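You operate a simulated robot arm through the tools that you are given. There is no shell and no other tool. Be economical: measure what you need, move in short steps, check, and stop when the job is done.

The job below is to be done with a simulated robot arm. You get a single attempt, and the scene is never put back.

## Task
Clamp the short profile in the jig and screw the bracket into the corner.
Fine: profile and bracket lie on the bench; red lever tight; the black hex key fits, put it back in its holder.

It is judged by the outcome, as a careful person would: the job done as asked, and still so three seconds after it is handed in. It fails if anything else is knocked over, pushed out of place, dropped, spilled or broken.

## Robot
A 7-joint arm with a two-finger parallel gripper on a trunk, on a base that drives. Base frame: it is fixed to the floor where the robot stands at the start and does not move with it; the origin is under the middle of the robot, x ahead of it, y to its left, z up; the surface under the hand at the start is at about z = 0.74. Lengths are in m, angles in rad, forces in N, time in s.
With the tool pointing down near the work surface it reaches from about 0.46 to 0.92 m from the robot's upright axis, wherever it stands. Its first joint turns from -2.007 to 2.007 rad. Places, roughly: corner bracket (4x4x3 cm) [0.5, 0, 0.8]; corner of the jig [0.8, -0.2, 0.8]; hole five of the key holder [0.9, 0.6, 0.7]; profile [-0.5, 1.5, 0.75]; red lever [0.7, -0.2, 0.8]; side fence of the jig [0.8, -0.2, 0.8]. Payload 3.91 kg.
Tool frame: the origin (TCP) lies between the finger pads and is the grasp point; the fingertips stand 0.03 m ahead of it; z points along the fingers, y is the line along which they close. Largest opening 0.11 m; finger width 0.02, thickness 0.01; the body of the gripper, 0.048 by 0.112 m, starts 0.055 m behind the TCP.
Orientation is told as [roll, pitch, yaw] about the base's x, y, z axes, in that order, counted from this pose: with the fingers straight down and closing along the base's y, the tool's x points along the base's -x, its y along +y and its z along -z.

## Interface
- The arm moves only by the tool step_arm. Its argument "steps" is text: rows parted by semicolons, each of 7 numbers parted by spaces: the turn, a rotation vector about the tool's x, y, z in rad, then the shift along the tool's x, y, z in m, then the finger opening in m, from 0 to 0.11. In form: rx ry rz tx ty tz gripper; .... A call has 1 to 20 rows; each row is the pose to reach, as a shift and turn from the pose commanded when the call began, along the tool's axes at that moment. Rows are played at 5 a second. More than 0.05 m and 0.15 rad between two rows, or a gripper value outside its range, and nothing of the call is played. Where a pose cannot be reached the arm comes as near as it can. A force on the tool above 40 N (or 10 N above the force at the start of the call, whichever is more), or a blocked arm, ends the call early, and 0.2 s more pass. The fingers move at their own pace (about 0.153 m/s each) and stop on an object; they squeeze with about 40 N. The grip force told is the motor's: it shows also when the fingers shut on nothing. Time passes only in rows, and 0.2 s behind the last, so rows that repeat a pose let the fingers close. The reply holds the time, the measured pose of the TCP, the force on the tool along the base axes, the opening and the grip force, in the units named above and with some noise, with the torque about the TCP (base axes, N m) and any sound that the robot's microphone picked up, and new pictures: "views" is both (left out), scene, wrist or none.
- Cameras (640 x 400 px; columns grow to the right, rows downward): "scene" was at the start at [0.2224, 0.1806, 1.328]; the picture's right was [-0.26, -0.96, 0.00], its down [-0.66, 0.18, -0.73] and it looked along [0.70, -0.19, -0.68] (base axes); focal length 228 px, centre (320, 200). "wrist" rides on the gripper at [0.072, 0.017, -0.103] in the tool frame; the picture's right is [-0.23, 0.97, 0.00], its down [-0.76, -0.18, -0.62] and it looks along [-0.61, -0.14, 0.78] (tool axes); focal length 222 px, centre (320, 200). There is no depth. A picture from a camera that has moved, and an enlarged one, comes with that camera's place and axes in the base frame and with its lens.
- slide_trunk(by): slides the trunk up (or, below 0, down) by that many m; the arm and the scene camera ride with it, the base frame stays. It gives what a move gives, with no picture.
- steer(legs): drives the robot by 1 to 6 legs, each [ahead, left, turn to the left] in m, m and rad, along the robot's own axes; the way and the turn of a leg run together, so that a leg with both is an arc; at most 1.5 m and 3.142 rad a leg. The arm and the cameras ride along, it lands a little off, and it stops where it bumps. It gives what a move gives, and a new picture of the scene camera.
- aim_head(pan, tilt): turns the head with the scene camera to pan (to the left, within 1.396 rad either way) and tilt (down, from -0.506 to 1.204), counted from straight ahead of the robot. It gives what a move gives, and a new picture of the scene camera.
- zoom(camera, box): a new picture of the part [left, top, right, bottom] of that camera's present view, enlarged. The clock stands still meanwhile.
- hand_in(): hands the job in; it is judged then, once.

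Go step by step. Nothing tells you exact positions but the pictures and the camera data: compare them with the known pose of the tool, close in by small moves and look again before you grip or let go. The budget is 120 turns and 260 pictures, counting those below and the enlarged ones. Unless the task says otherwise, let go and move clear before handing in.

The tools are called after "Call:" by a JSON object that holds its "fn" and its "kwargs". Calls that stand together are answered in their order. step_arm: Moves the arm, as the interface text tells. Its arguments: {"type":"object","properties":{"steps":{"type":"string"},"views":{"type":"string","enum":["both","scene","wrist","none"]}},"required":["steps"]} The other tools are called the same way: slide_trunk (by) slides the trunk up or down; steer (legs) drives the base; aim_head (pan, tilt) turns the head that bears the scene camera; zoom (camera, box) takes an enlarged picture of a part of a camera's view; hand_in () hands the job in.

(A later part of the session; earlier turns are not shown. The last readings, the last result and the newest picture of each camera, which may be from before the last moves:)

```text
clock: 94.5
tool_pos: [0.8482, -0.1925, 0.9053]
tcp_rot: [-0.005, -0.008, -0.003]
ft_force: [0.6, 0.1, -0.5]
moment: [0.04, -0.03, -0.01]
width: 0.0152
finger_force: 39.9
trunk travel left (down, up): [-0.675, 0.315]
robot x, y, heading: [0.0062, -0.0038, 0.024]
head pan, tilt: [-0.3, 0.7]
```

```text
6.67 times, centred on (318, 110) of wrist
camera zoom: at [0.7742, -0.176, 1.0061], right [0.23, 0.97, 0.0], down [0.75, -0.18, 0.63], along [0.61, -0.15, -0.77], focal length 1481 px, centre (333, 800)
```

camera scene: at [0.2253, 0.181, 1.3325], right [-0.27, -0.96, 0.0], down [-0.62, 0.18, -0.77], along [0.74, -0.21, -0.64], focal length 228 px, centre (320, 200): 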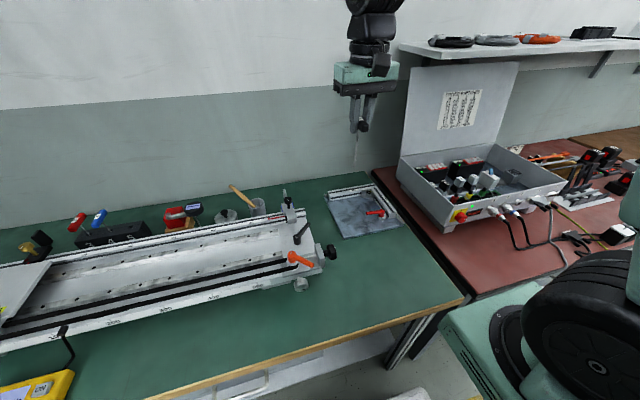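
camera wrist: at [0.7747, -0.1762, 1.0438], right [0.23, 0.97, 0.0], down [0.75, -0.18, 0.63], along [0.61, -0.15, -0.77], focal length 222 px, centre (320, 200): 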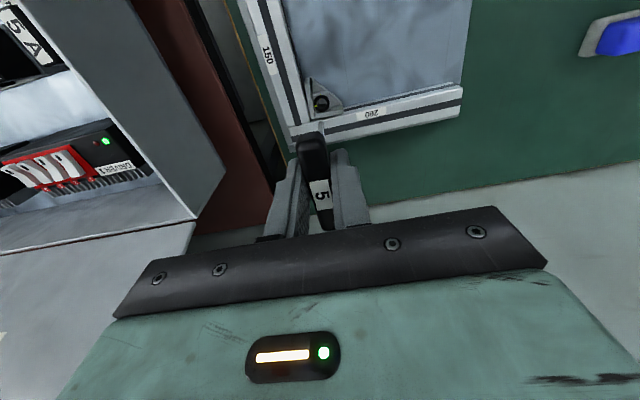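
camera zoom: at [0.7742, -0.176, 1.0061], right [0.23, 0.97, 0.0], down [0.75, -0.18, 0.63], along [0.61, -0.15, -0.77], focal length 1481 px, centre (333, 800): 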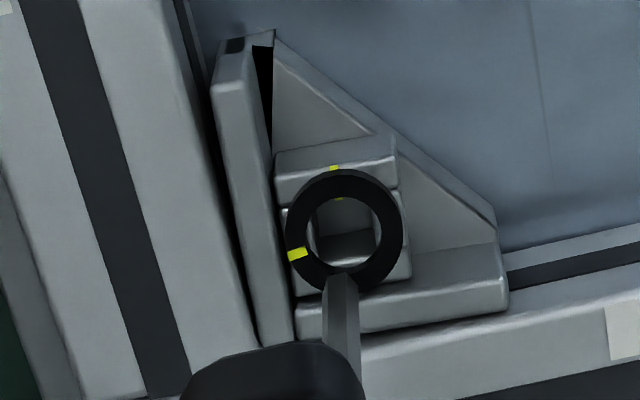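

Very clear view: the tip is still ≈4 mm too far (+x). Shift and lower a little more.

Call:
{"fn": "step_arm", "kwargs": {"steps": "0 0 0 0.002 0.0005 0 0.005;0 0 0 0.0035 0.001 0.003 0.005;0 0 0 0.0035 0.001 0.005 0.005;0 0 0 0.0035 0.001 0.005 0.005", "views": "none"}}

Call:
{"fn": "zoom", "kwargs": {"camera": "wrist", "box": [280, 80, 360, 130]}}

Call:
{"fn": "zoom", "kwargs": {"camera": "scene", "box": [344, 165, 392, 195]}}

```text
clock: 95.5
tool_pos: [0.8447, -0.1913, 0.8991]
tcp_rot: [-0.005, -0.012, -0.002]
ft_force: [-0.1, 0.7, -0.9]
moment: [0.0, 0.02, 0.0]
width: 0.0153
finger_force: 39.5
trunk travel left (down, up): [-0.675, 0.315]
robot x, y, heading: [0.0094, -0.0032, 0.018]
head pan, tilt: [-0.3, 0.7]
```

```text
8.00 times, centred on (320, 105) of wrist
camera zoom: at [0.7707, -0.1746, 1.0002], right [0.23, 0.97, 0.0], down [0.75, -0.17, 0.63], along [0.61, -0.15, -0.77], focal length 1777 px, centre (320, 960)
```

zoom: 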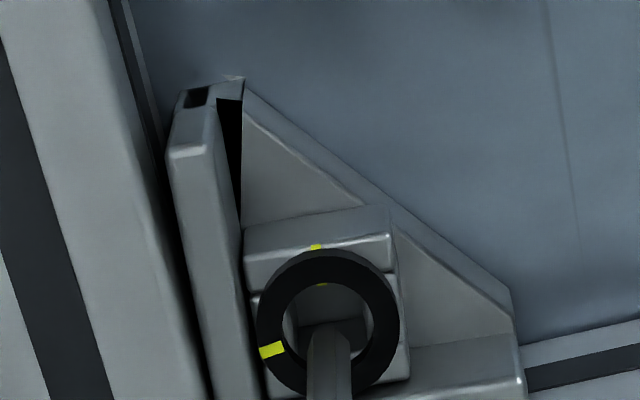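

```text
13.33 times, centred on (368, 180) of scene
camera zoom: at [0.2253, 0.1809, 1.3325], right [-0.27, -0.96, 0.0], down [-0.62, 0.18, -0.76], along [0.74, -0.21, -0.64], focal length 3047 px, centre (-320, 467)
```

zoom: 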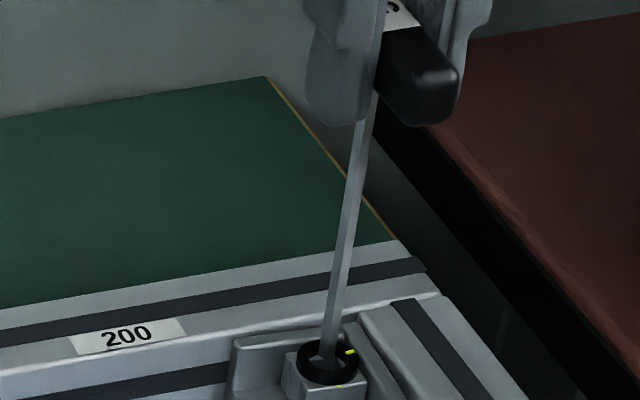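

The tip now stands over the ring's hole in both views. Lower in small steps, watching the force.

Call:
{"fn": "step_arm", "kwargs": {"steps": "0 0 0 0 0 0.003 0.005;0 0 0 0 0 0.006 0.005;0 0 0 0 0 0.008 0.005;0 0 0 0 0 0.010 0.005;0 0 0 0 0 0.010 0.005", "views": "none"}}

Call:
{"fn": "zoom", "kwargs": {"camera": "wrist", "box": [280, 80, 360, 130]}}

Call:
{"fn": "zoom", "kwargs": {"camera": "scene", "box": [344, 165, 392, 195]}}

```text
clock: 96.6
tool_pos: [0.8473, -0.1922, 0.8957]
tcp_rot: [-0.008, -0.02, -0.001]
ft_force: [-3.4, 1.3, 16.9]
moment: [0.06, 0.23, 0.0]
width: 0.0154
finger_force: 39.9
trunk travel left (down, up): [-0.675, 0.315]
robot x, y, heading: [0.0037, -0.0035, 0.022]
head pan, tilt: [-0.3, 0.7]
stopped in row 5: the force on the tool passed its limit at 40 N (the readings are from after the stop); the commanded pose is now the measured one
```

```text
8.00 times, centred on (320, 105) of wrist
camera zoom: at [0.7712, -0.1759, 0.996], right [0.23, 0.97, 0.0], down [0.75, -0.17, 0.64], along [0.62, -0.15, -0.77], focal length 1777 px, centre (320, 960)
```

zoom: 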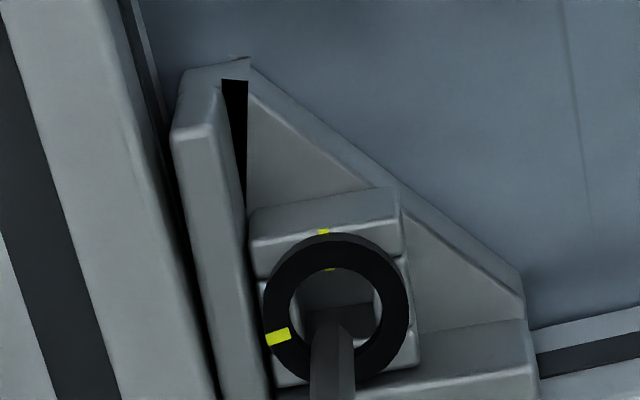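

```text
13.33 times, centred on (368, 180) of scene
camera zoom: at [0.2243, 0.1811, 1.3323], right [-0.27, -0.96, 0.0], down [-0.62, 0.18, -0.77], along [0.74, -0.21, -0.64], focal length 3047 px, centre (-320, 467)
```

zoom: 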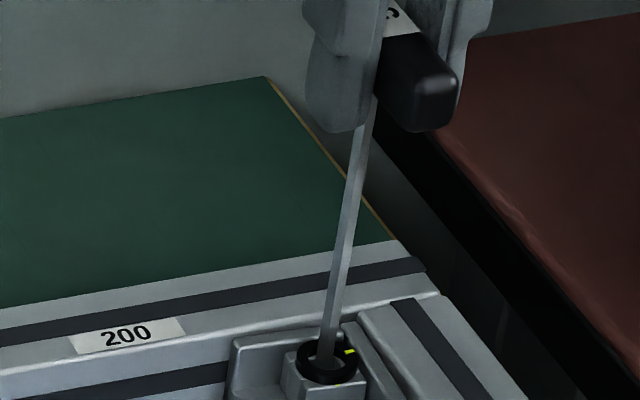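

Contact at tip height ≈0.782, slightly off centre. Raise 3 mm, recentre, and look before pressing again.

Call:
{"fn": "step_arm", "kwargs": {"steps": "0 0.01 0 0.001 0 -0.003 0.005;0 0.01 0 0.0035 0.0005 -0.004 0.005;0 0.01 0 0.0035 0.0005 -0.004 0.005", "views": "none"}}

Call:
{"fn": "zoom", "kwargs": {"camera": "wrist", "box": [296, 95, 344, 125]}}

Call:
{"fn": "zoom", "kwargs": {"camera": "scene", "box": [360, 182, 376, 192]}}

```text
clock: 97.4
tool_pos: [0.841, -0.1916, 0.8965]
tcp_rot: [-0.007, -0.005, -0.001]
ft_force: [0.2, 0.5, -0.6]
moment: [0.01, 0.03, 0.0]
width: 0.0155
finger_force: 39.5
trunk travel left (down, up): [-0.675, 0.315]
robot x, y, heading: [0.0098, 0.0019, 0.019]
head pan, tilt: [-0.3, 0.7]
```

```text
13.33 times, centred on (320, 110) of wrist
camera zoom: at [0.7677, -0.1757, 0.9983], right [0.23, 0.97, 0.0], down [0.76, -0.17, 0.63], along [0.61, -0.15, -0.78], focal length 2962 px, centre (320, 1400)
```

zoom: 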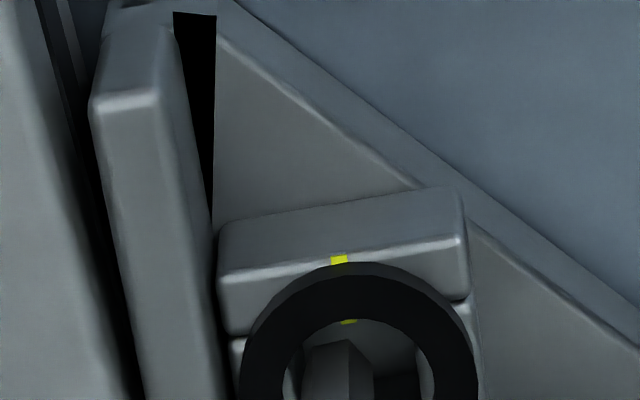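

```text
16.00 times, centred on (368, 187) of scene
camera zoom: at [0.2253, 0.1809, 1.3324], right [-0.27, -0.96, 0.0], down [-0.62, 0.18, -0.76], along [0.74, -0.21, -0.64], focal length 3656 px, centre (-448, 408)
```

zoom: 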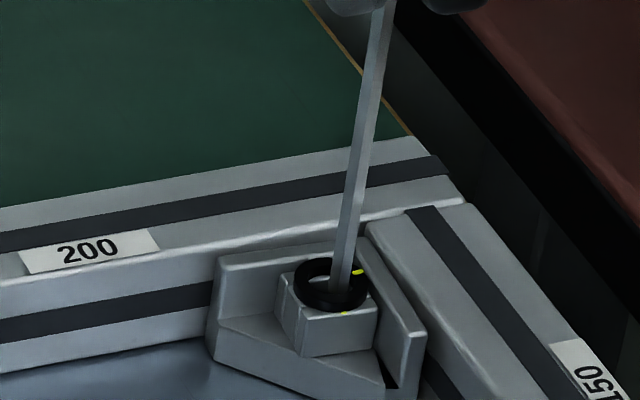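

The tip looks ≈1.6 mm too far in −y. One more view lower for the x direction.

Call:
{"fn": "zoom", "kwargs": {"camera": "wrist", "box": [296, 107, 344, 137]}}

```text
13.33 times, centred on (320, 122) of wrist
camera zoom: at [0.7677, -0.1757, 0.9983], right [0.23, 0.97, 0.0], down [0.76, -0.17, 0.63], along [0.61, -0.15, -0.78], focal length 2962 px, centre (320, 1240)
```

zoom: 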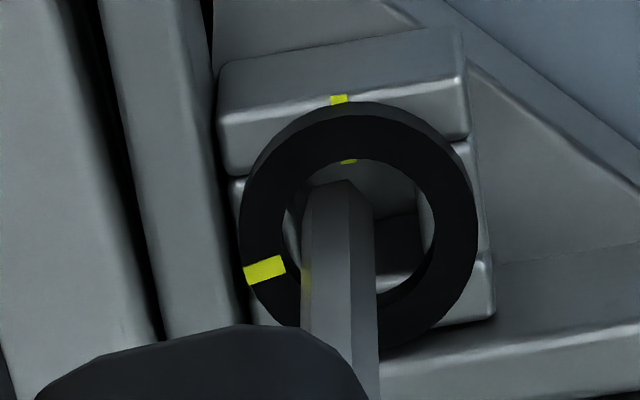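

The opening's centre lies ≈1.7 mm in +y and slightly +x from the tip. Correct and lower.

Call:
{"fn": "step_arm", "kwargs": {"steps": "0 0 0 -0.0004 0.001 0 0.005;0 0 0 -0.0008 0.0018 0 0.005;0 0 0 -0.0008 0.0018 0.003 0.005;0 0 0 -0.0008 0.0018 0.005 0.005;0 0 0 -0.0008 0.0018 0.007 0.005;0 0 0 -0.0008 0.0018 0.009 0.005;0 0 0 -0.0008 0.0018 0.011 0.005", "views": "none"}}

Call:
{"fn": "zoom", "kwargs": {"camera": "wrist", "box": [296, 100, 344, 130]}}

Call:
{"fn": "zoom", "kwargs": {"camera": "scene", "box": [352, 172, 384, 192]}}

```text
clock: 99.0
tool_pos: [0.8434, -0.1915, 0.8877]
tcp_rot: [-0.007, -0.006, -0.001]
ft_force: [-0.4, 0.1, -1.5]
moment: [-0.01, 0.0, 0.01]
width: 0.0151
finger_force: 39.6
trunk travel left (down, up): [-0.675, 0.315]
robot x, y, heading: [0.0065, -0.0009, 0.025]
head pan, tilt: [-0.3, 0.7]
```

```text
13.33 times, centred on (320, 115) of wrist
camera zoom: at [0.7693, -0.1736, 0.9878], right [0.23, 0.97, 0.0], down [0.76, -0.17, 0.63], along [0.61, -0.15, -0.78], focal length 2962 px, centre (320, 1333)
```

zoom: 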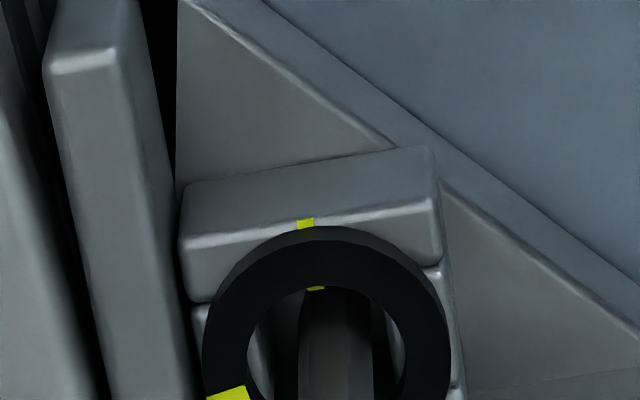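

```text
16.00 times, centred on (368, 182) of scene
camera zoom: at [0.2252, 0.1809, 1.3325], right [-0.27, -0.96, 0.0], down [-0.62, 0.18, -0.76], along [0.74, -0.21, -0.64], focal length 3656 px, centre (-448, 488)
```

zoom: 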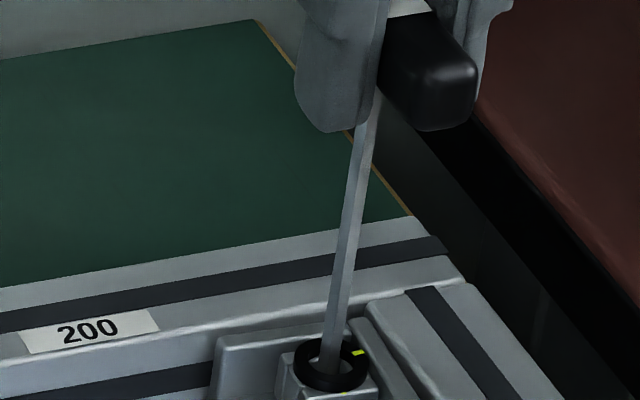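

No resistance now — the key has entered the opening. Lower to the bottom.

Call:
{"fn": "step_arm", "kwargs": {"steps": "0 0 0 0 0 0.003 0.005;0 0 0 0 0 0.006 0.005;0 0 0 0 0 0.009 0.005;0 0 0 0 0 0.012 0.005;0 0 0 0 0 0.015 0.005;0 0 0 0 0 0.017 0.005;0 0 0 0 0 0.019 0.005;0 0 0 0 0 0.021 0.005", "views": "none"}}

Call:
{"fn": "zoom", "kwargs": {"camera": "scene", "box": [352, 172, 384, 192]}}

```text
clock: 100.1
tool_pos: [0.8457, -0.1911, 0.8809]
tcp_rot: [-0.006, -0.02, -0.001]
ft_force: [-4.4, 0.9, 18.2]
moment: [0.11, 0.39, 0.01]
width: 0.0155
finger_force: 40.4
trunk travel left (down, up): [-0.675, 0.315]
robot x, y, heading: [0.005, 0.001, 0.024]
head pan, tilt: [-0.3, 0.7]
stopped in row 5: the force on the tool passed its limit at 41 N (the readings are from after the stop); the commanded pose is now the measured one
```

```text
16.00 times, centred on (368, 182) of scene
camera zoom: at [0.2241, 0.1811, 1.3324], right [-0.27, -0.96, 0.0], down [-0.62, 0.18, -0.77], along [0.74, -0.21, -0.64], focal length 3656 px, centre (-448, 488)
```

zoom: 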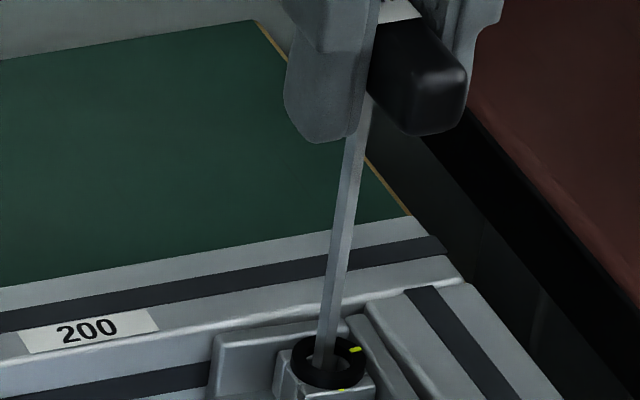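

The key bottomed out ≈15 mm deep in the socket. Ease the pressure and turn clockwise, watching torque and the yellow marks.

Call:
{"fn": "step_arm", "kwargs": {"steps": "0 0.01 0 0.002 0 -0.0015 0.005;0 0.01 0.1 0.002 0 -0.0015 0.005;0 0.01 0.2 0.002 0 -0.0015 0.005;0 0.01 0.3 0.002 0 -0.0015 0.005;0 0.01 0.4 0.002 0 -0.0015 0.005;0 0.01 0.5 0.002 0 -0.0015 0.005", "views": "none"}}

Call:
{"fn": "zoom", "kwargs": {"camera": "scene", "box": [352, 175, 384, 195]}}

Call:
{"fn": "zoom", "kwargs": {"camera": "wrist", "box": [280, 80, 376, 140]}}

```text
clock: 101.5
tool_pos: [0.8442, -0.1903, 0.8818]
tcp_rot: [0.0, -0.011, -0.503]
ft_force: [2.7, -0.2, 17.2]
moment: [-0.06, -0.29, 0.03]
width: 0.0155
finger_force: 40.3
trunk travel left (down, up): [-0.675, 0.315]
robot x, y, heading: [0.0064, -0.0055, 0.023]
head pan, tilt: [-0.3, 0.7]
```

```text
16.00 times, centred on (368, 185) of scene
camera zoom: at [0.2244, 0.181, 1.3327], right [-0.27, -0.96, 0.0], down [-0.62, 0.18, -0.77], along [0.74, -0.21, -0.64], focal length 3656 px, centre (-448, 440)
```

zoom: 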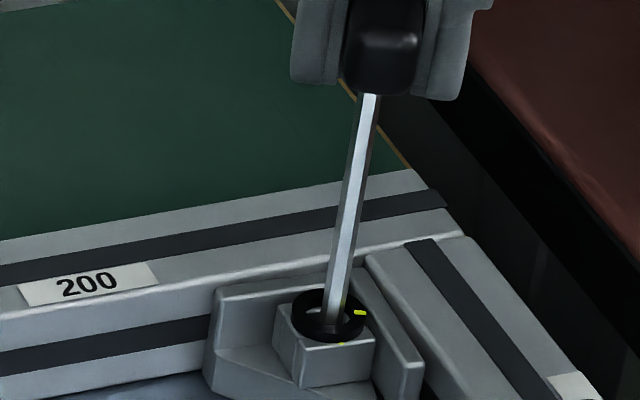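

```text
6.67 times, centred on (328, 110) of wrist
camera zoom: at [0.7871, -0.1405, 0.9823], right [0.67, 0.74, 0.0], down [0.58, -0.52, 0.63], along [0.47, -0.42, -0.78], focal length 1481 px, centre (267, 800)
```

zoom: 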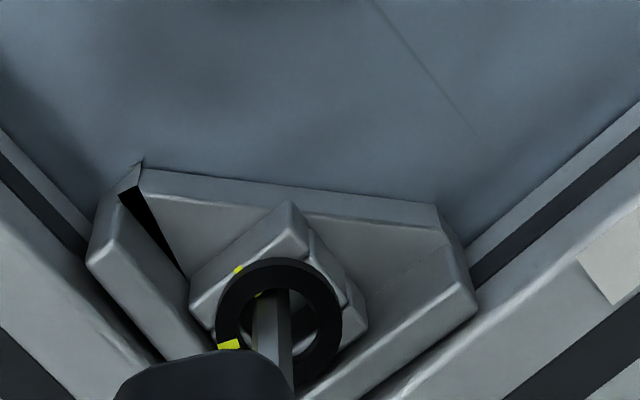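

The ring's mark turns with the key — it's engaged. Continue clockwise.

Call:
{"fn": "step_arm", "kwargs": {"steps": "0 0 0.1 0 0 0 0.005;0 0 0.2 0 0 0 0.005;0 0 0.3 0 0 0 0.005;0 0 0.4 0 0 0 0.005;0 0 0.5 0 0 0 0.005;0 0 0.6 0 0 0 0.005;0 0 0.7 0 0 0 0.005;0 0 0.8 0 0 0 0.005", "views": "none"}}

Call:
{"fn": "zoom", "kwargs": {"camera": "scene", "box": [352, 175, 384, 195]}}

Call:
{"fn": "zoom", "kwargs": {"camera": "wrist", "box": [280, 80, 376, 140]}}

```text
clock: 103.3
tool_pos: [0.8437, -0.1905, 0.8831]
tcp_rot: [0.006, -0.007, -1.301]
ft_force: [2.0, 2.5, 19.0]
moment: [0.11, -0.23, 0.02]
width: 0.0153
finger_force: 40.0
trunk travel left (down, up): [-0.675, 0.315]
robot x, y, heading: [0.0052, -0.0027, 0.024]
head pan, tilt: [-0.3, 0.7]
```

```text
16.00 times, centred on (368, 185) of scene
camera zoom: at [0.2243, 0.1812, 1.3326], right [-0.27, -0.96, 0.0], down [-0.62, 0.18, -0.77], along [0.74, -0.21, -0.64], focal length 3656 px, centre (-448, 440)
```

zoom: 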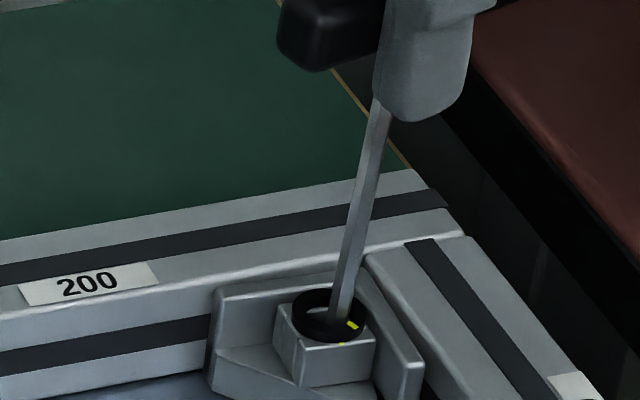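

```text
6.67 times, centred on (328, 110) of wrist
camera zoom: at [0.8396, -0.1163, 0.9824], right [1.0, 0.04, 0.01], down [0.03, -0.78, 0.63], along [0.03, -0.63, -0.78], focal length 1481 px, centre (267, 800)
```

zoom: 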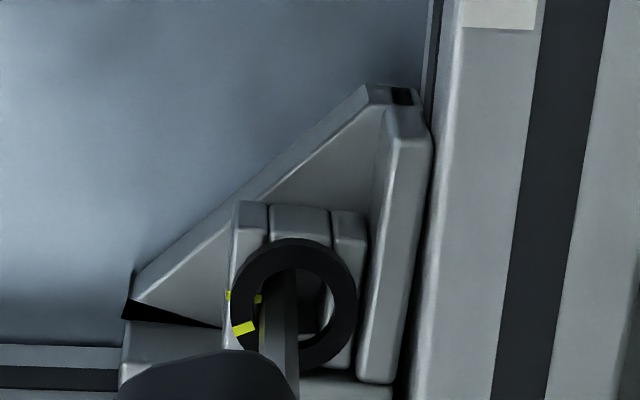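

Marks are about 35–40° apart now. Continue in smaller steps, watching the torque.

Call:
{"fn": "step_arm", "kwargs": {"steps": "0 0 0.08 0 0 0 0.005;0 0 0.16 0 0 0 0.005;0 0 0.24 0 0 0 0.005;0 0 0.32 0 0 0 0.005;0 0 0.4 0 0 0 0.005;0 0 0.48 0 0 0 0.005", "views": "none"}}

Call:
{"fn": "zoom", "kwargs": {"camera": "scene", "box": [352, 175, 384, 195]}}

Call:
{"fn": "zoom", "kwargs": {"camera": "wrist", "box": [280, 80, 376, 140]}}

```text
clock: 104.7
tool_pos: [0.8447, -0.1901, 0.8804]
tcp_rot: [0.006, -0.003, -1.782]
ft_force: [4.3, 2.7, 14.5]
moment: [0.22, -0.47, 0.06]
width: 0.0154
finger_force: 40.2
trunk travel left (down, up): [-0.675, 0.315]
robot x, y, heading: [0.0049, -0.0013, 0.019]
head pan, tilt: [-0.3, 0.7]
```

```text
16.00 times, centred on (368, 185) of scene
camera zoom: at [0.2246, 0.1812, 1.3325], right [-0.27, -0.96, 0.0], down [-0.62, 0.18, -0.77], along [0.74, -0.21, -0.64], focal length 3656 px, centre (-448, 440)
```

zoom: 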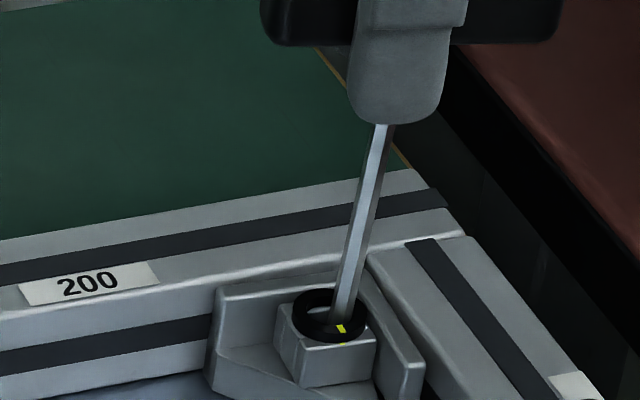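

```text
6.67 times, centred on (328, 110) of wrist
camera zoom: at [0.8743, -0.1231, 0.9826], right [0.9, -0.43, 0.01], down [-0.34, -0.7, 0.62], along [-0.26, -0.57, -0.78], focal length 1481 px, centre (267, 800)
```

zoom: 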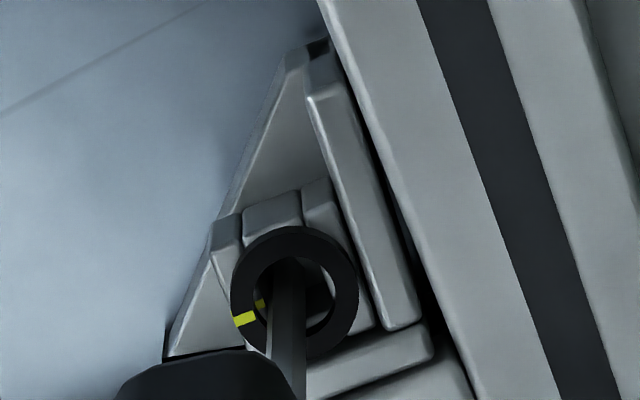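

Marks nearly coincide (≈10° left). A little further, checking torque.

Call:
{"fn": "step_arm", "kwargs": {"steps": "0 0 0.05 0 0 0 0.005;0 0 0.1 0 0 0 0.005;0 0 0.14 0 0 0 0.005;0 0 0.18 0 0 0 0.005", "views": "none"}}

Call:
{"fn": "zoom", "kwargs": {"camera": "scene", "box": [360, 182, 376, 192]}}

Call:
{"fn": "zoom", "kwargs": {"camera": "wrist", "box": [296, 105, 344, 135]}}

```text
clock: 105.7
tool_pos: [0.8439, -0.1902, 0.8816]
tcp_rot: [0.006, -0.002, -1.961]
ft_force: [3.3, 3.8, 8.8]
moment: [0.4, -0.42, 0.37]
width: 0.0155
finger_force: 40.1
trunk travel left (down, up): [-0.675, 0.315]
robot x, y, heading: [0.0061, -0.0006, 0.021]
head pan, tilt: [-0.3, 0.7]
```

```text
16.00 times, centred on (368, 187) of scene
camera zoom: at [0.2248, 0.1812, 1.3325], right [-0.27, -0.96, 0.0], down [-0.62, 0.18, -0.77], along [0.74, -0.21, -0.64], focal length 3656 px, centre (-448, 408)
```

zoom: 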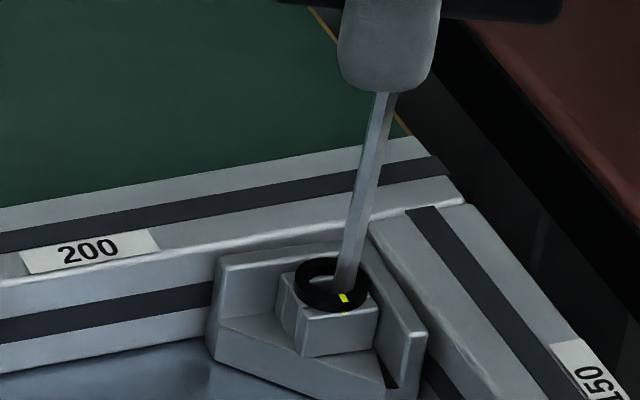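

```text
13.33 times, centred on (320, 120) of wrist
camera zoom: at [0.8857, -0.1301, 0.9828], right [0.81, -0.58, 0.01], down [-0.46, -0.63, 0.62], along [-0.36, -0.51, -0.78], focal length 2962 px, centre (320, 1267)
```

zoom: 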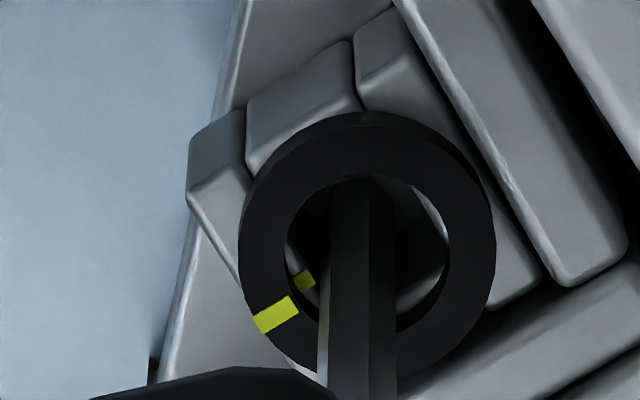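

Torque now rises (0.37 Nm) with the marks coming into line — it's tightening. Turn on in small steps to make it firm.

Call:
{"fn": "step_arm", "kwargs": {"steps": "0 0 0.04 0 0 0 0.005;0 0 0.08 0 0 0 0.005;0 0 0.12 0 0 0 0.005;0 0 0.12 0 0 0 0.005", "views": "none"}}

Call:
{"fn": "zoom", "kwargs": {"camera": "scene", "box": [360, 182, 376, 192]}}

Call:
{"fn": "zoom", "kwargs": {"camera": "wrist", "box": [296, 105, 344, 135]}}

```text
clock: 106.7
tool_pos: [0.8437, -0.1916, 0.8811]
tcp_rot: [0.008, -0.001, -2.082]
ft_force: [3.8, 5.2, 10.3]
moment: [0.44, -0.44, 0.42]
width: 0.0154
finger_force: 39.9
trunk travel left (down, up): [-0.675, 0.315]
robot x, y, heading: [0.0048, -0.0002, 0.023]
head pan, tilt: [-0.3, 0.7]
```

```text
16.00 times, centred on (368, 187) of scene
camera zoom: at [0.2248, 0.1812, 1.3325], right [-0.27, -0.96, 0.0], down [-0.62, 0.18, -0.77], along [0.74, -0.21, -0.64], focal length 3656 px, centre (-448, 408)
```

zoom: 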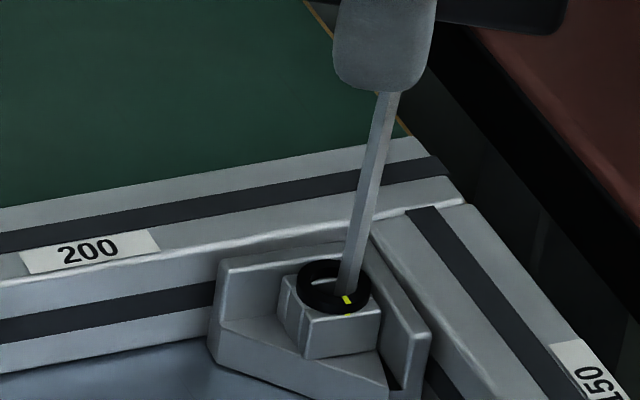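

```text
13.33 times, centred on (320, 120) of wrist
camera zoom: at [0.8924, -0.1362, 0.9829], right [0.74, -0.67, 0.01], down [-0.53, -0.57, 0.62], along [-0.41, -0.46, -0.78], focal length 2962 px, centre (320, 1267)
```

zoom: 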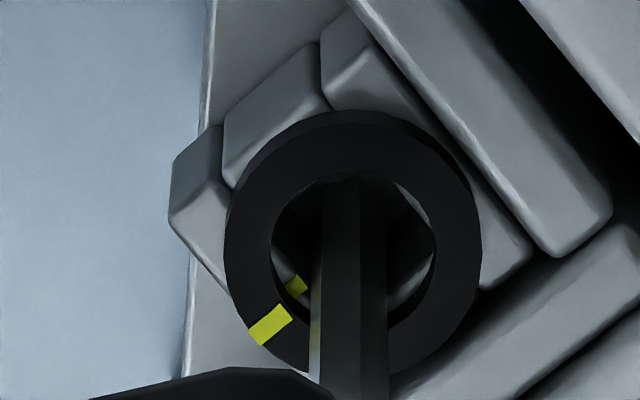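

Torque levels at ≈0.42 Nm and the ring no longer advances, marks in line. I check whether the handle slips in the fingers and the bracket is still square.

Call:
{"fn": "zoom", "kwargs": {"camera": "wrist", "box": [230, 60, 422, 240]}}

Call:
{"fn": "zoom", "kwargs": {"camera": "scene", "box": [336, 150, 416, 210]}}

```text
2.22 times, centred on (326, 150) of wrist
camera zoom: at [0.8924, -0.1362, 0.9829], right [0.74, -0.67, 0.01], down [-0.53, -0.57, 0.62], along [-0.41, -0.46, -0.78], focal length 494 px, centre (307, 311)
```

zoom: 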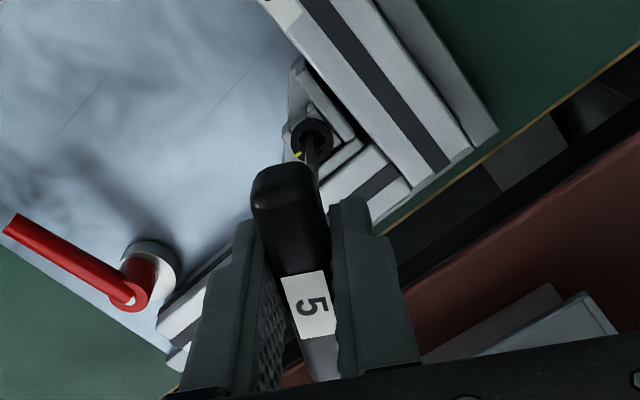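

```text
6.67 times, centred on (376, 180) of scene
camera zoom: at [0.2248, 0.1812, 1.3325], right [-0.27, -0.96, 0.0], down [-0.62, 0.18, -0.77], along [0.74, -0.21, -0.64], focal length 1523 px, centre (-53, 333)
```

zoom: 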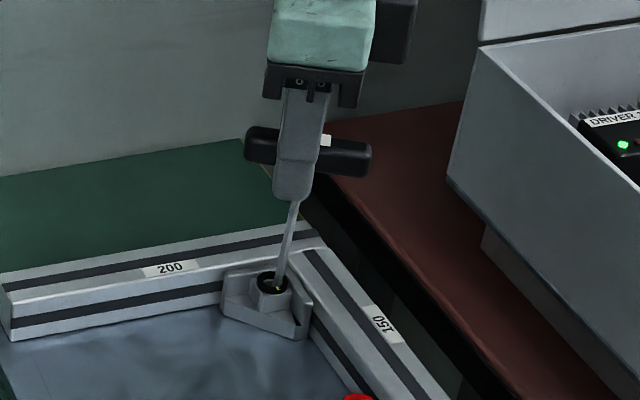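

The handle slipped ≈0.1 rad in the pads, i.e. the screw is at a firm stop; bracket is square in the corner. Lift the key straight out and check the marks.

Call:
{"fn": "step_arm", "kwargs": {"steps": "0 0 0 0 0 -0.01 0.005;0 0 0 0 0 -0.02 0.005;0 0 0 0 0 -0.035 0.005;0 0 0 0 0 -0.055 0.005;0 0 0 0 0 -0.08 0.005;0 0 0 0 0 -0.08 0.005", "views": "none"}}

Call:
{"fn": "zoom", "kwargs": {"camera": "scene", "box": [360, 182, 376, 192]}}

Call:
{"fn": "zoom", "kwargs": {"camera": "wrist", "box": [270, 40, 366, 100]}}

```text
clock: 108.1
tool_pos: [0.8421, -0.1906, 0.9597]
tcp_rot: [0.008, -0.002, -2.08]
ft_force: [-0.4, 0.0, -1.0]
moment: [0.0, -0.02, 0.01]
width: 0.0156
finger_force: 40.1
trunk travel left (down, up): [-0.675, 0.315]
robot x, y, heading: [0.0015, -0.0005, 0.021]
head pan, tilt: [-0.3, 0.7]
```

```text
16.00 times, centred on (368, 187) of scene
camera zoom: at [0.2252, 0.1809, 1.3325], right [-0.27, -0.96, 0.0], down [-0.62, 0.18, -0.76], along [0.74, -0.21, -0.64], focal length 3656 px, centre (-448, 408)
```

zoom: 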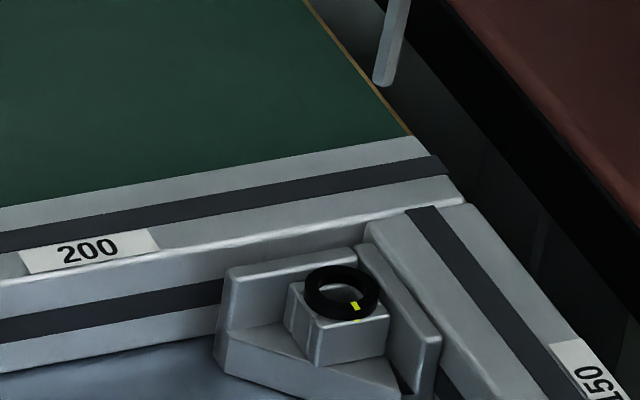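

```text
6.67 times, centred on (318, 70) of wrist
camera zoom: at [0.8905, -0.1356, 1.0616], right [0.74, -0.67, 0.01], down [-0.53, -0.57, 0.62], along [-0.41, -0.46, -0.78], focal length 1481 px, centre (333, 1067)
```

zoom: 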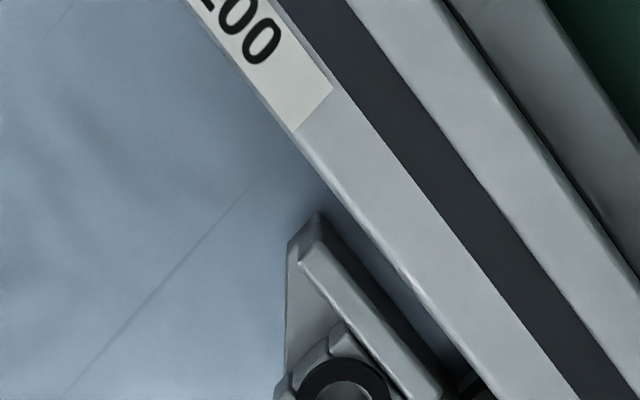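

The bracket seems to have shifted slightly. Look more closely at it.

Call:
{"fn": "zoom", "kwargs": {"camera": "wrist", "box": [270, 70, 366, 130]}}

Call:
{"fn": "zoom", "kwargs": {"camera": "scene", "box": [350, 175, 390, 200]}}

```text
6.67 times, centred on (318, 100) of wrist
camera zoom: at [0.8905, -0.1356, 1.0616], right [0.74, -0.67, 0.01], down [-0.53, -0.57, 0.62], along [-0.41, -0.46, -0.78], focal length 1481 px, centre (333, 867)
```

zoom: 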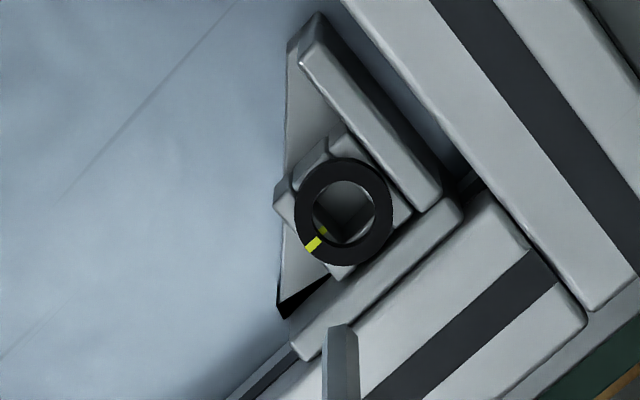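

```text
16.00 times, centred on (370, 188) of scene
camera zoom: at [0.2252, 0.1809, 1.3325], right [-0.27, -0.96, 0.0], down [-0.62, 0.18, -0.76], along [0.74, -0.21, -0.64], focal length 3656 px, centre (-480, 400)
```

zoom: 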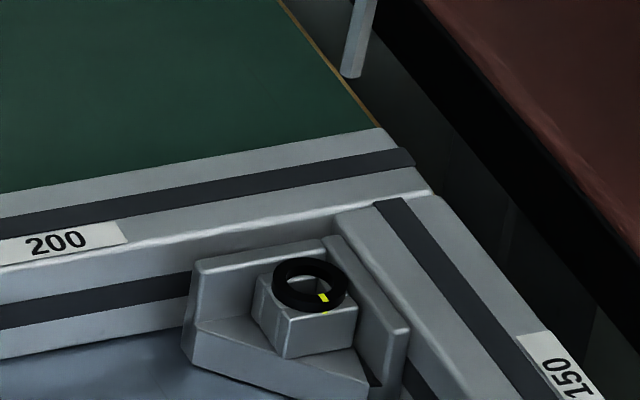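

The marks are in line but the bracket was dragged ≈4 mm off the long profile as the key came out. I'll reinsert the key, use it to press the bracket home into the corner, and retighten there.

Call:
{"fn": "step_arm", "kwargs": {"steps": "0 0 0 0.0005 0.0009 0.02 0.005;0 0 0 0.0005 0.0009 0.045 0.005;0 0 0 0.0005 0.0009 0.06 0.005;0 0 0 0.0005 0.0009 0.065 0.005;0 0 0 0.0005 0.0009 0.07 0.005;0 0 0 0.0005 0.0009 0.075 0.005;0 0 0 0.0005 0.0009 0.077 0.005", "views": "none"}}

Call:
{"fn": "zoom", "kwargs": {"camera": "scene", "box": [350, 175, 390, 200]}}

Call:
{"fn": "zoom", "kwargs": {"camera": "wrist", "box": [270, 70, 366, 130]}}

```text
clock: 109.7
tool_pos: [0.8448, -0.1906, 0.8837]
tcp_rot: [0.009, -0.001, -2.082]
ft_force: [-0.7, 0.6, -0.2]
moment: [-0.01, -0.02, 0.32]
width: 0.0153
finger_force: 40.3
trunk travel left (down, up): [-0.675, 0.315]
robot x, y, heading: [0.0049, 0.0002, 0.021]
head pan, tilt: [-0.3, 0.7]
```

```text
16.00 times, centred on (370, 188) of scene
camera zoom: at [0.2251, 0.1809, 1.3325], right [-0.27, -0.96, 0.0], down [-0.62, 0.18, -0.76], along [0.74, -0.21, -0.64], focal length 3656 px, centre (-480, 400)
```

zoom: 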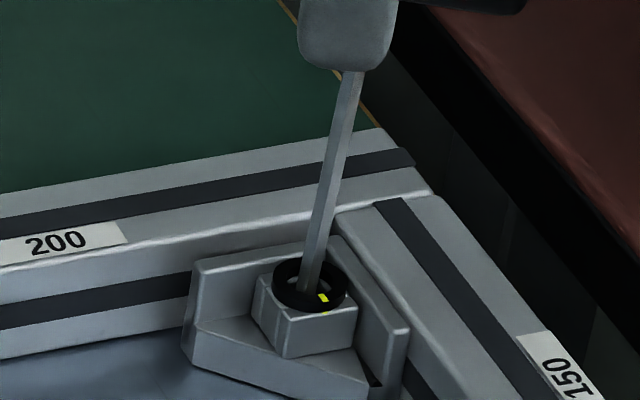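

```text
6.67 times, centred on (318, 100) of wrist
camera zoom: at [0.8939, -0.1356, 0.9852], right [0.74, -0.67, 0.01], down [-0.53, -0.58, 0.62], along [-0.41, -0.46, -0.78], focal length 1481 px, centre (333, 867)
```

zoom: 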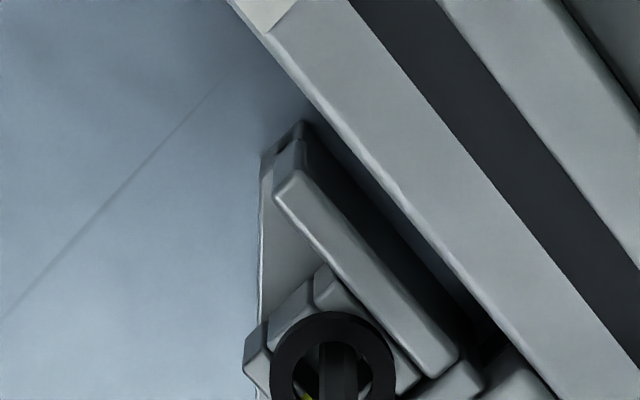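

Reinserted. Now press in +x with the key until the bracket meets the long profile.

Call:
{"fn": "step_arm", "kwargs": {"steps": "0 0 0 0.001 0.0017 0 0.005;0 0 0 0.002 0.0035 0 0.005;0 0 0 0.0029 0.0052 0 0.005;0 0 0 0.0039 0.007 0 0.005;0 0 0 0.0049 0.0087 0 0.005", "views": "none"}}

Call:
{"fn": "zoom", "kwargs": {"camera": "scene", "box": [350, 175, 390, 200]}}

Call:
{"fn": "zoom", "kwargs": {"camera": "wrist", "box": [270, 70, 366, 130]}}

```text
clock: 110.9
tool_pos: [0.8549, -0.1906, 0.8818]
tcp_rot: [0.006, -0.002, -2.081]
ft_force: [-7.0, -0.6, 0.7]
moment: [0.02, 0.72, 0.33]
width: 0.0154
finger_force: 40.3
trunk travel left (down, up): [-0.675, 0.315]
robot x, y, heading: [0.0051, -0.0039, 0.023]
head pan, tilt: [-0.3, 0.7]
```

```text
16.00 times, centred on (370, 188) of scene
camera zoom: at [0.2248, 0.1809, 1.3325], right [-0.27, -0.96, 0.0], down [-0.62, 0.18, -0.77], along [0.74, -0.21, -0.64], focal length 3656 px, centre (-480, 400)
```

zoom: 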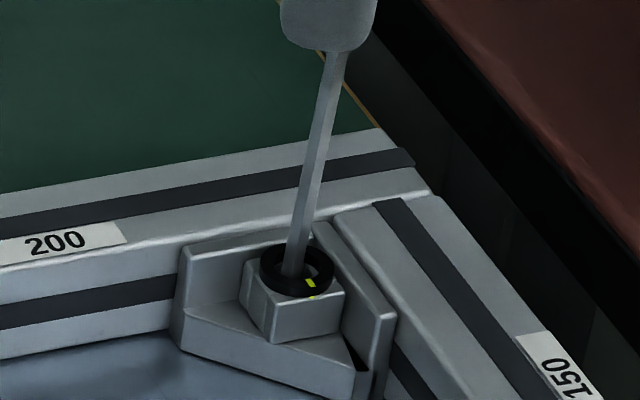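

```text
6.67 times, centred on (318, 100) of wrist
camera zoom: at [0.9035, -0.1362, 0.9844], right [0.74, -0.67, 0.01], down [-0.53, -0.57, 0.62], along [-0.42, -0.46, -0.78], focal length 1481 px, centre (333, 867)
```

zoom: 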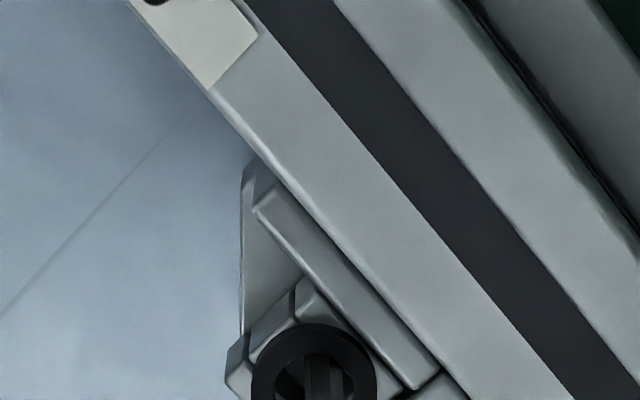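

Seated on the long profile now. Also press in −y toward the short profile, keeping the +x force.

Call:
{"fn": "step_arm", "kwargs": {"steps": "0 0 0 -0.0013 0.0016 0 0.005;0 0 0 -0.0028 0.0024 0 0.005;0 0 0 -0.0042 0.0032 0 0.005;0 0 0 -0.0055 0.0040 0 0.005;0 0 0 -0.0068 0.0048 0 0.005", "views": "none"}}

Call:
{"fn": "zoom", "kwargs": {"camera": "scene", "box": [350, 175, 390, 200]}}

Call:
{"fn": "zoom", "kwargs": {"camera": "wrist", "box": [270, 85, 366, 145]}}

```text
clock: 112.1
tool_pos: [0.8558, -0.1965, 0.8835]
tcp_rot: [0.01, 0.003, -2.079]
ft_force: [0.1, 14.6, 2.9]
moment: [1.53, 0.03, 0.27]
width: 0.0158
finger_force: 40.0
trunk travel left (down, up): [-0.675, 0.315]
robot x, y, heading: [0.0058, -0.0006, 0.019]
head pan, tilt: [-0.3, 0.7]
```

```text
16.00 times, centred on (370, 188) of scene
camera zoom: at [0.225, 0.1816, 1.3325], right [-0.27, -0.96, 0.0], down [-0.62, 0.18, -0.77], along [0.74, -0.21, -0.64], focal length 3656 px, centre (-480, 400)
```

zoom: 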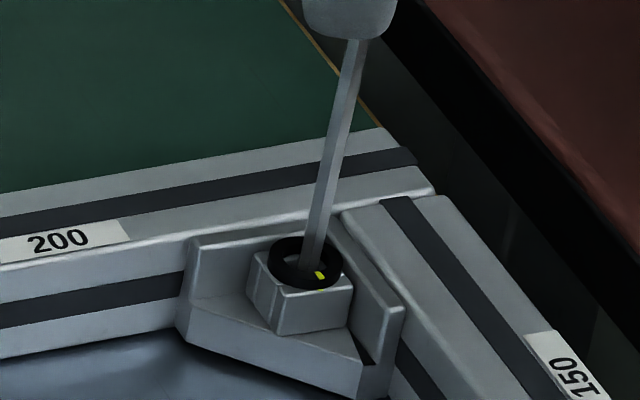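

```text
6.67 times, centred on (318, 115) of wrist
camera zoom: at [0.9046, -0.1416, 0.9861], right [0.74, -0.67, 0.01], down [-0.53, -0.58, 0.62], along [-0.41, -0.46, -0.78], focal length 1481 px, centre (333, 767)
```

zoom: 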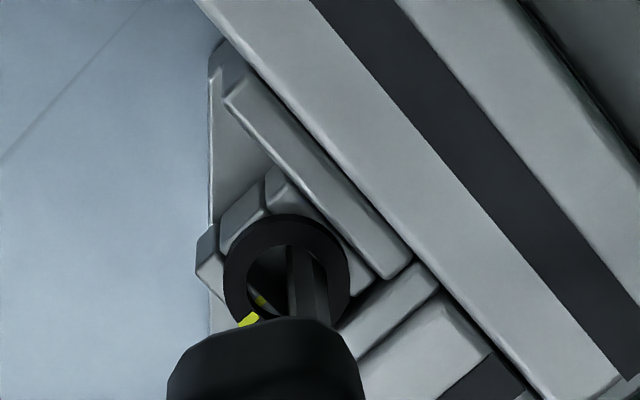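

Both walls are seated. Now turn clockwise further in this position, watching torque.

Call:
{"fn": "step_arm", "kwargs": {"steps": "0 0 0.05 0 0 0 0.005;0 0 0.1 0 0 0 0.005;0 0 0.15 0 0 0 0.005;0 0 0.2 0 0 0 0.005;0 0 0.2 0 0 0 0.005", "views": "wrist"}}

Call:
{"fn": "zoom", "kwargs": {"camera": "scene", "box": [350, 175, 390, 200]}}

Call:
{"fn": "zoom", "kwargs": {"camera": "wrist", "box": [270, 85, 366, 145]}}

```text
clock: 113.3
tool_pos: [0.8565, -0.1987, 0.8833]
tcp_rot: [0.009, 0.0, -2.282]
ft_force: [1.6, 13.0, 3.5]
moment: [1.37, -0.1, 0.29]
width: 0.0158
finger_force: 39.7
trunk travel left (down, up): [-0.675, 0.315]
robot x, y, heading: [0.0049, -0.0048, 0.019]
head pan, tilt: [-0.3, 0.7]
camera wrist: at [0.9147, -0.155, 0.9856], right [0.59, -0.81, 0.01], down [-0.64, -0.46, 0.62], along [-0.5, -0.37, -0.78], focal length 222 px, centre (320, 200)
```

wrist: 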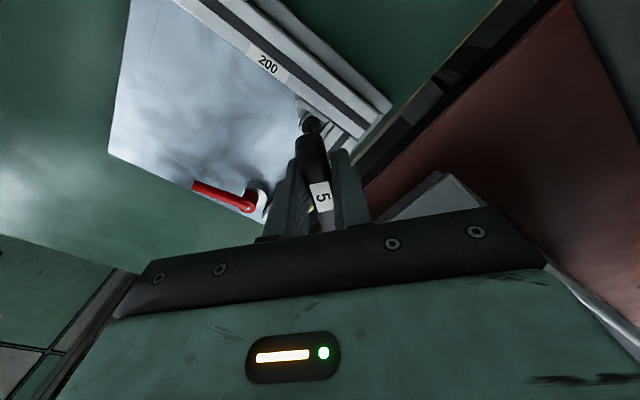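

```text
16.00 times, centred on (370, 188) of scene
camera zoom: at [0.2251, 0.1814, 1.3324], right [-0.27, -0.96, 0.0], down [-0.62, 0.18, -0.77], along [0.74, -0.21, -0.64], focal length 3656 px, centre (-480, 400)
```

zoom: 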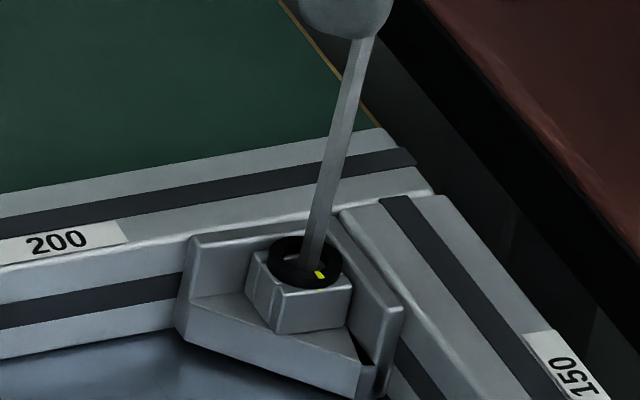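

```text
6.67 times, centred on (318, 115) of wrist
camera zoom: at [0.9147, -0.155, 0.9856], right [0.59, -0.81, 0.01], down [-0.64, -0.46, 0.62], along [-0.5, -0.37, -0.78], focal length 1481 px, centre (333, 767)
```

zoom: 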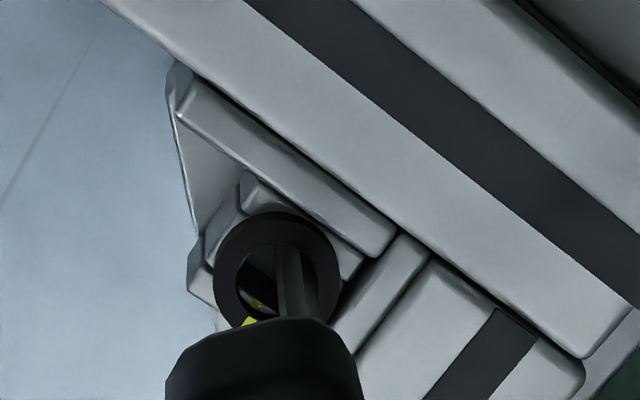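

The ring stays at its stop while the handle slips — screw tight as far as the grip gives. Before withdrawing, unload side force and twist so as not to drag the bracket.

Call:
{"fn": "step_arm", "kwargs": {"steps": "0 0 -0.02 0.0012 -0.001 0 0.005;0 0 -0.04 0.0023 -0.002 0 0.005;0 0 -0.05 0.003 -0.0026 0 0.005;0 0 -0.05 0.003 -0.0026 0 0.005", "views": "none"}}

Call:
{"fn": "zoom", "kwargs": {"camera": "scene", "box": [350, 175, 390, 200]}}

```text
clock: 114.3
tool_pos: [0.8552, -0.1969, 0.882]
tcp_rot: [0.007, -0.004, -2.233]
ft_force: [-5.2, -0.2, -1.4]
moment: [-0.17, 0.65, 0.26]
width: 0.0155
finger_force: 40.1
trunk travel left (down, up): [-0.675, 0.315]
robot x, y, heading: [0.0084, 0.0011, 0.024]
head pan, tilt: [-0.3, 0.7]
```

```text
16.00 times, centred on (370, 188) of scene
camera zoom: at [0.225, 0.1807, 1.3325], right [-0.27, -0.96, 0.0], down [-0.62, 0.18, -0.76], along [0.74, -0.21, -0.64], focal length 3656 px, centre (-480, 400)
```

zoom: 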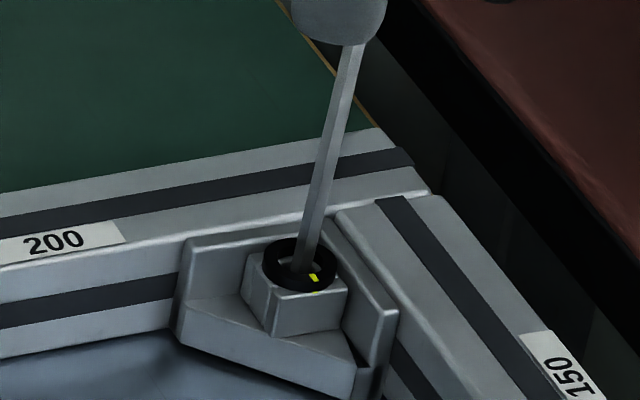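

Call:
{"fn": "step_arm", "kwargs": {"steps": "0 0 -0.04 -0.0004 -0.0006 0 0.005;0 0 -0.08 -0.0008 -0.0012 0 0.005;0 0 -0.11 -0.001 -0.0018 0 0.005;0 0 -0.11 -0.001 -0.0018 0 0.005", "views": "none"}}

Call:
{"fn": "zoom", "kwargs": {"camera": "scene", "box": [350, 175, 390, 200]}}

```text
clock: 115.3
tool_pos: [0.8559, -0.195, 0.8826]
tcp_rot: [0.006, -0.001, -2.119]
ft_force: [-2.6, 1.0, -0.7]
moment: [0.09, 0.25, -0.01]
width: 0.0155
finger_force: 40.3
trunk travel left (down, up): [-0.675, 0.315]
robot x, y, heading: [0.0055, 0.0012, 0.024]
head pan, tilt: [-0.3, 0.7]
```

```text
16.00 times, centred on (370, 188) of scene
camera zoom: at [0.2251, 0.181, 1.3325], right [-0.27, -0.96, 0.0], down [-0.62, 0.18, -0.76], along [0.74, -0.21, -0.64], focal length 3656 px, centre (-480, 400)
```

zoom: 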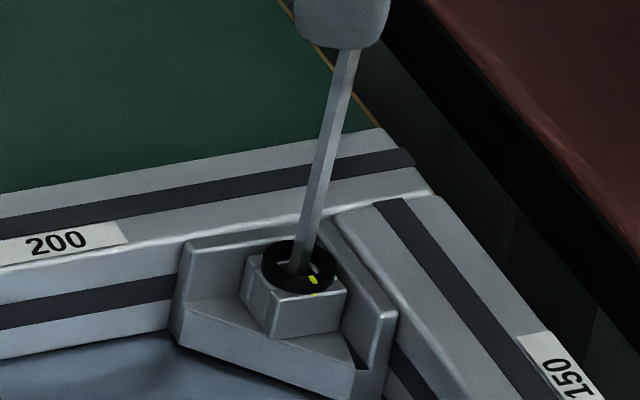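

Twist is unloaded and the marks are in line. Lift the key straight out and check the bracket.

Call:
{"fn": "step_arm", "kwargs": {"steps": "0 0 0 0 0 -0.004 0.005;0 0 0 0 0 -0.008 0.005;0 0 0 0 0 -0.012 0.005;0 0 0 0 0 -0.018 0.005;0 0 0 0 0 -0.03 0.005;0 0 0 0 0 -0.05 0.005;0 0 0 0 0 -0.08 0.005;0 0 0 0 0 -0.08 0.005", "views": "none"}}

Call:
{"fn": "zoom", "kwargs": {"camera": "scene", "box": [350, 175, 390, 200]}}

Call:
{"fn": "zoom", "kwargs": {"camera": "wrist", "box": [270, 70, 366, 130]}}

```text
clock: 117.1
tool_pos: [0.8545, -0.1926, 0.9648]
tcp_rot: [0.008, -0.001, -2.12]
ft_force: [-0.9, -0.9, -0.8]
moment: [0.02, -0.01, 0.0]
width: 0.0153
finger_force: 40.1
trunk travel left (down, up): [-0.675, 0.315]
robot x, y, heading: [0.009, -0.0026, 0.027]
head pan, tilt: [-0.3, 0.7]
```

```text
16.00 times, centred on (370, 188) of scene
camera zoom: at [0.2252, 0.1809, 1.3325], right [-0.27, -0.96, 0.0], down [-0.62, 0.18, -0.76], along [0.74, -0.21, -0.64], focal length 3656 px, centre (-480, 400)
```

zoom: 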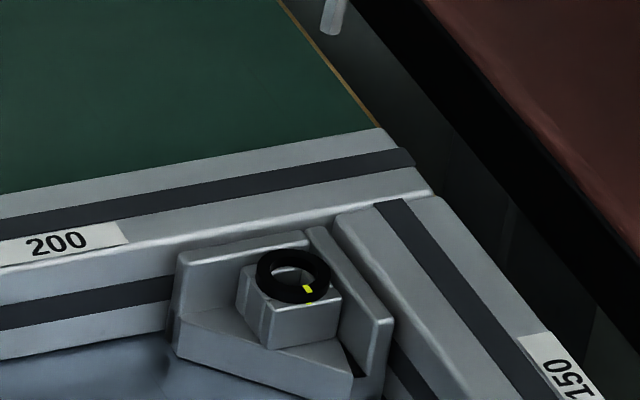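

```text
6.67 times, centred on (318, 100) of wrist
camera zoom: at [0.9054, -0.14, 1.066], right [0.71, -0.7, 0.01], down [-0.55, -0.55, 0.62], along [-0.43, -0.45, -0.78], focal length 1481 px, centre (333, 867)
```

zoom: 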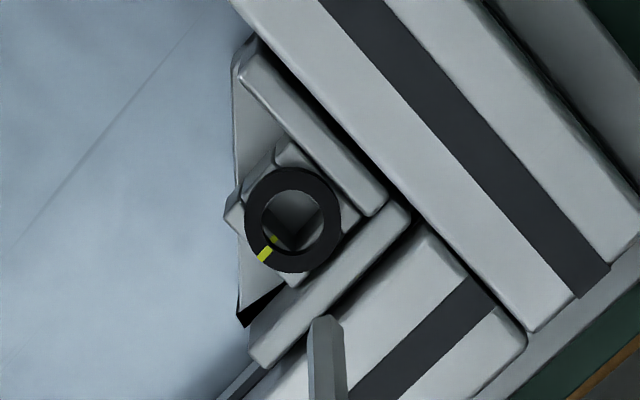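

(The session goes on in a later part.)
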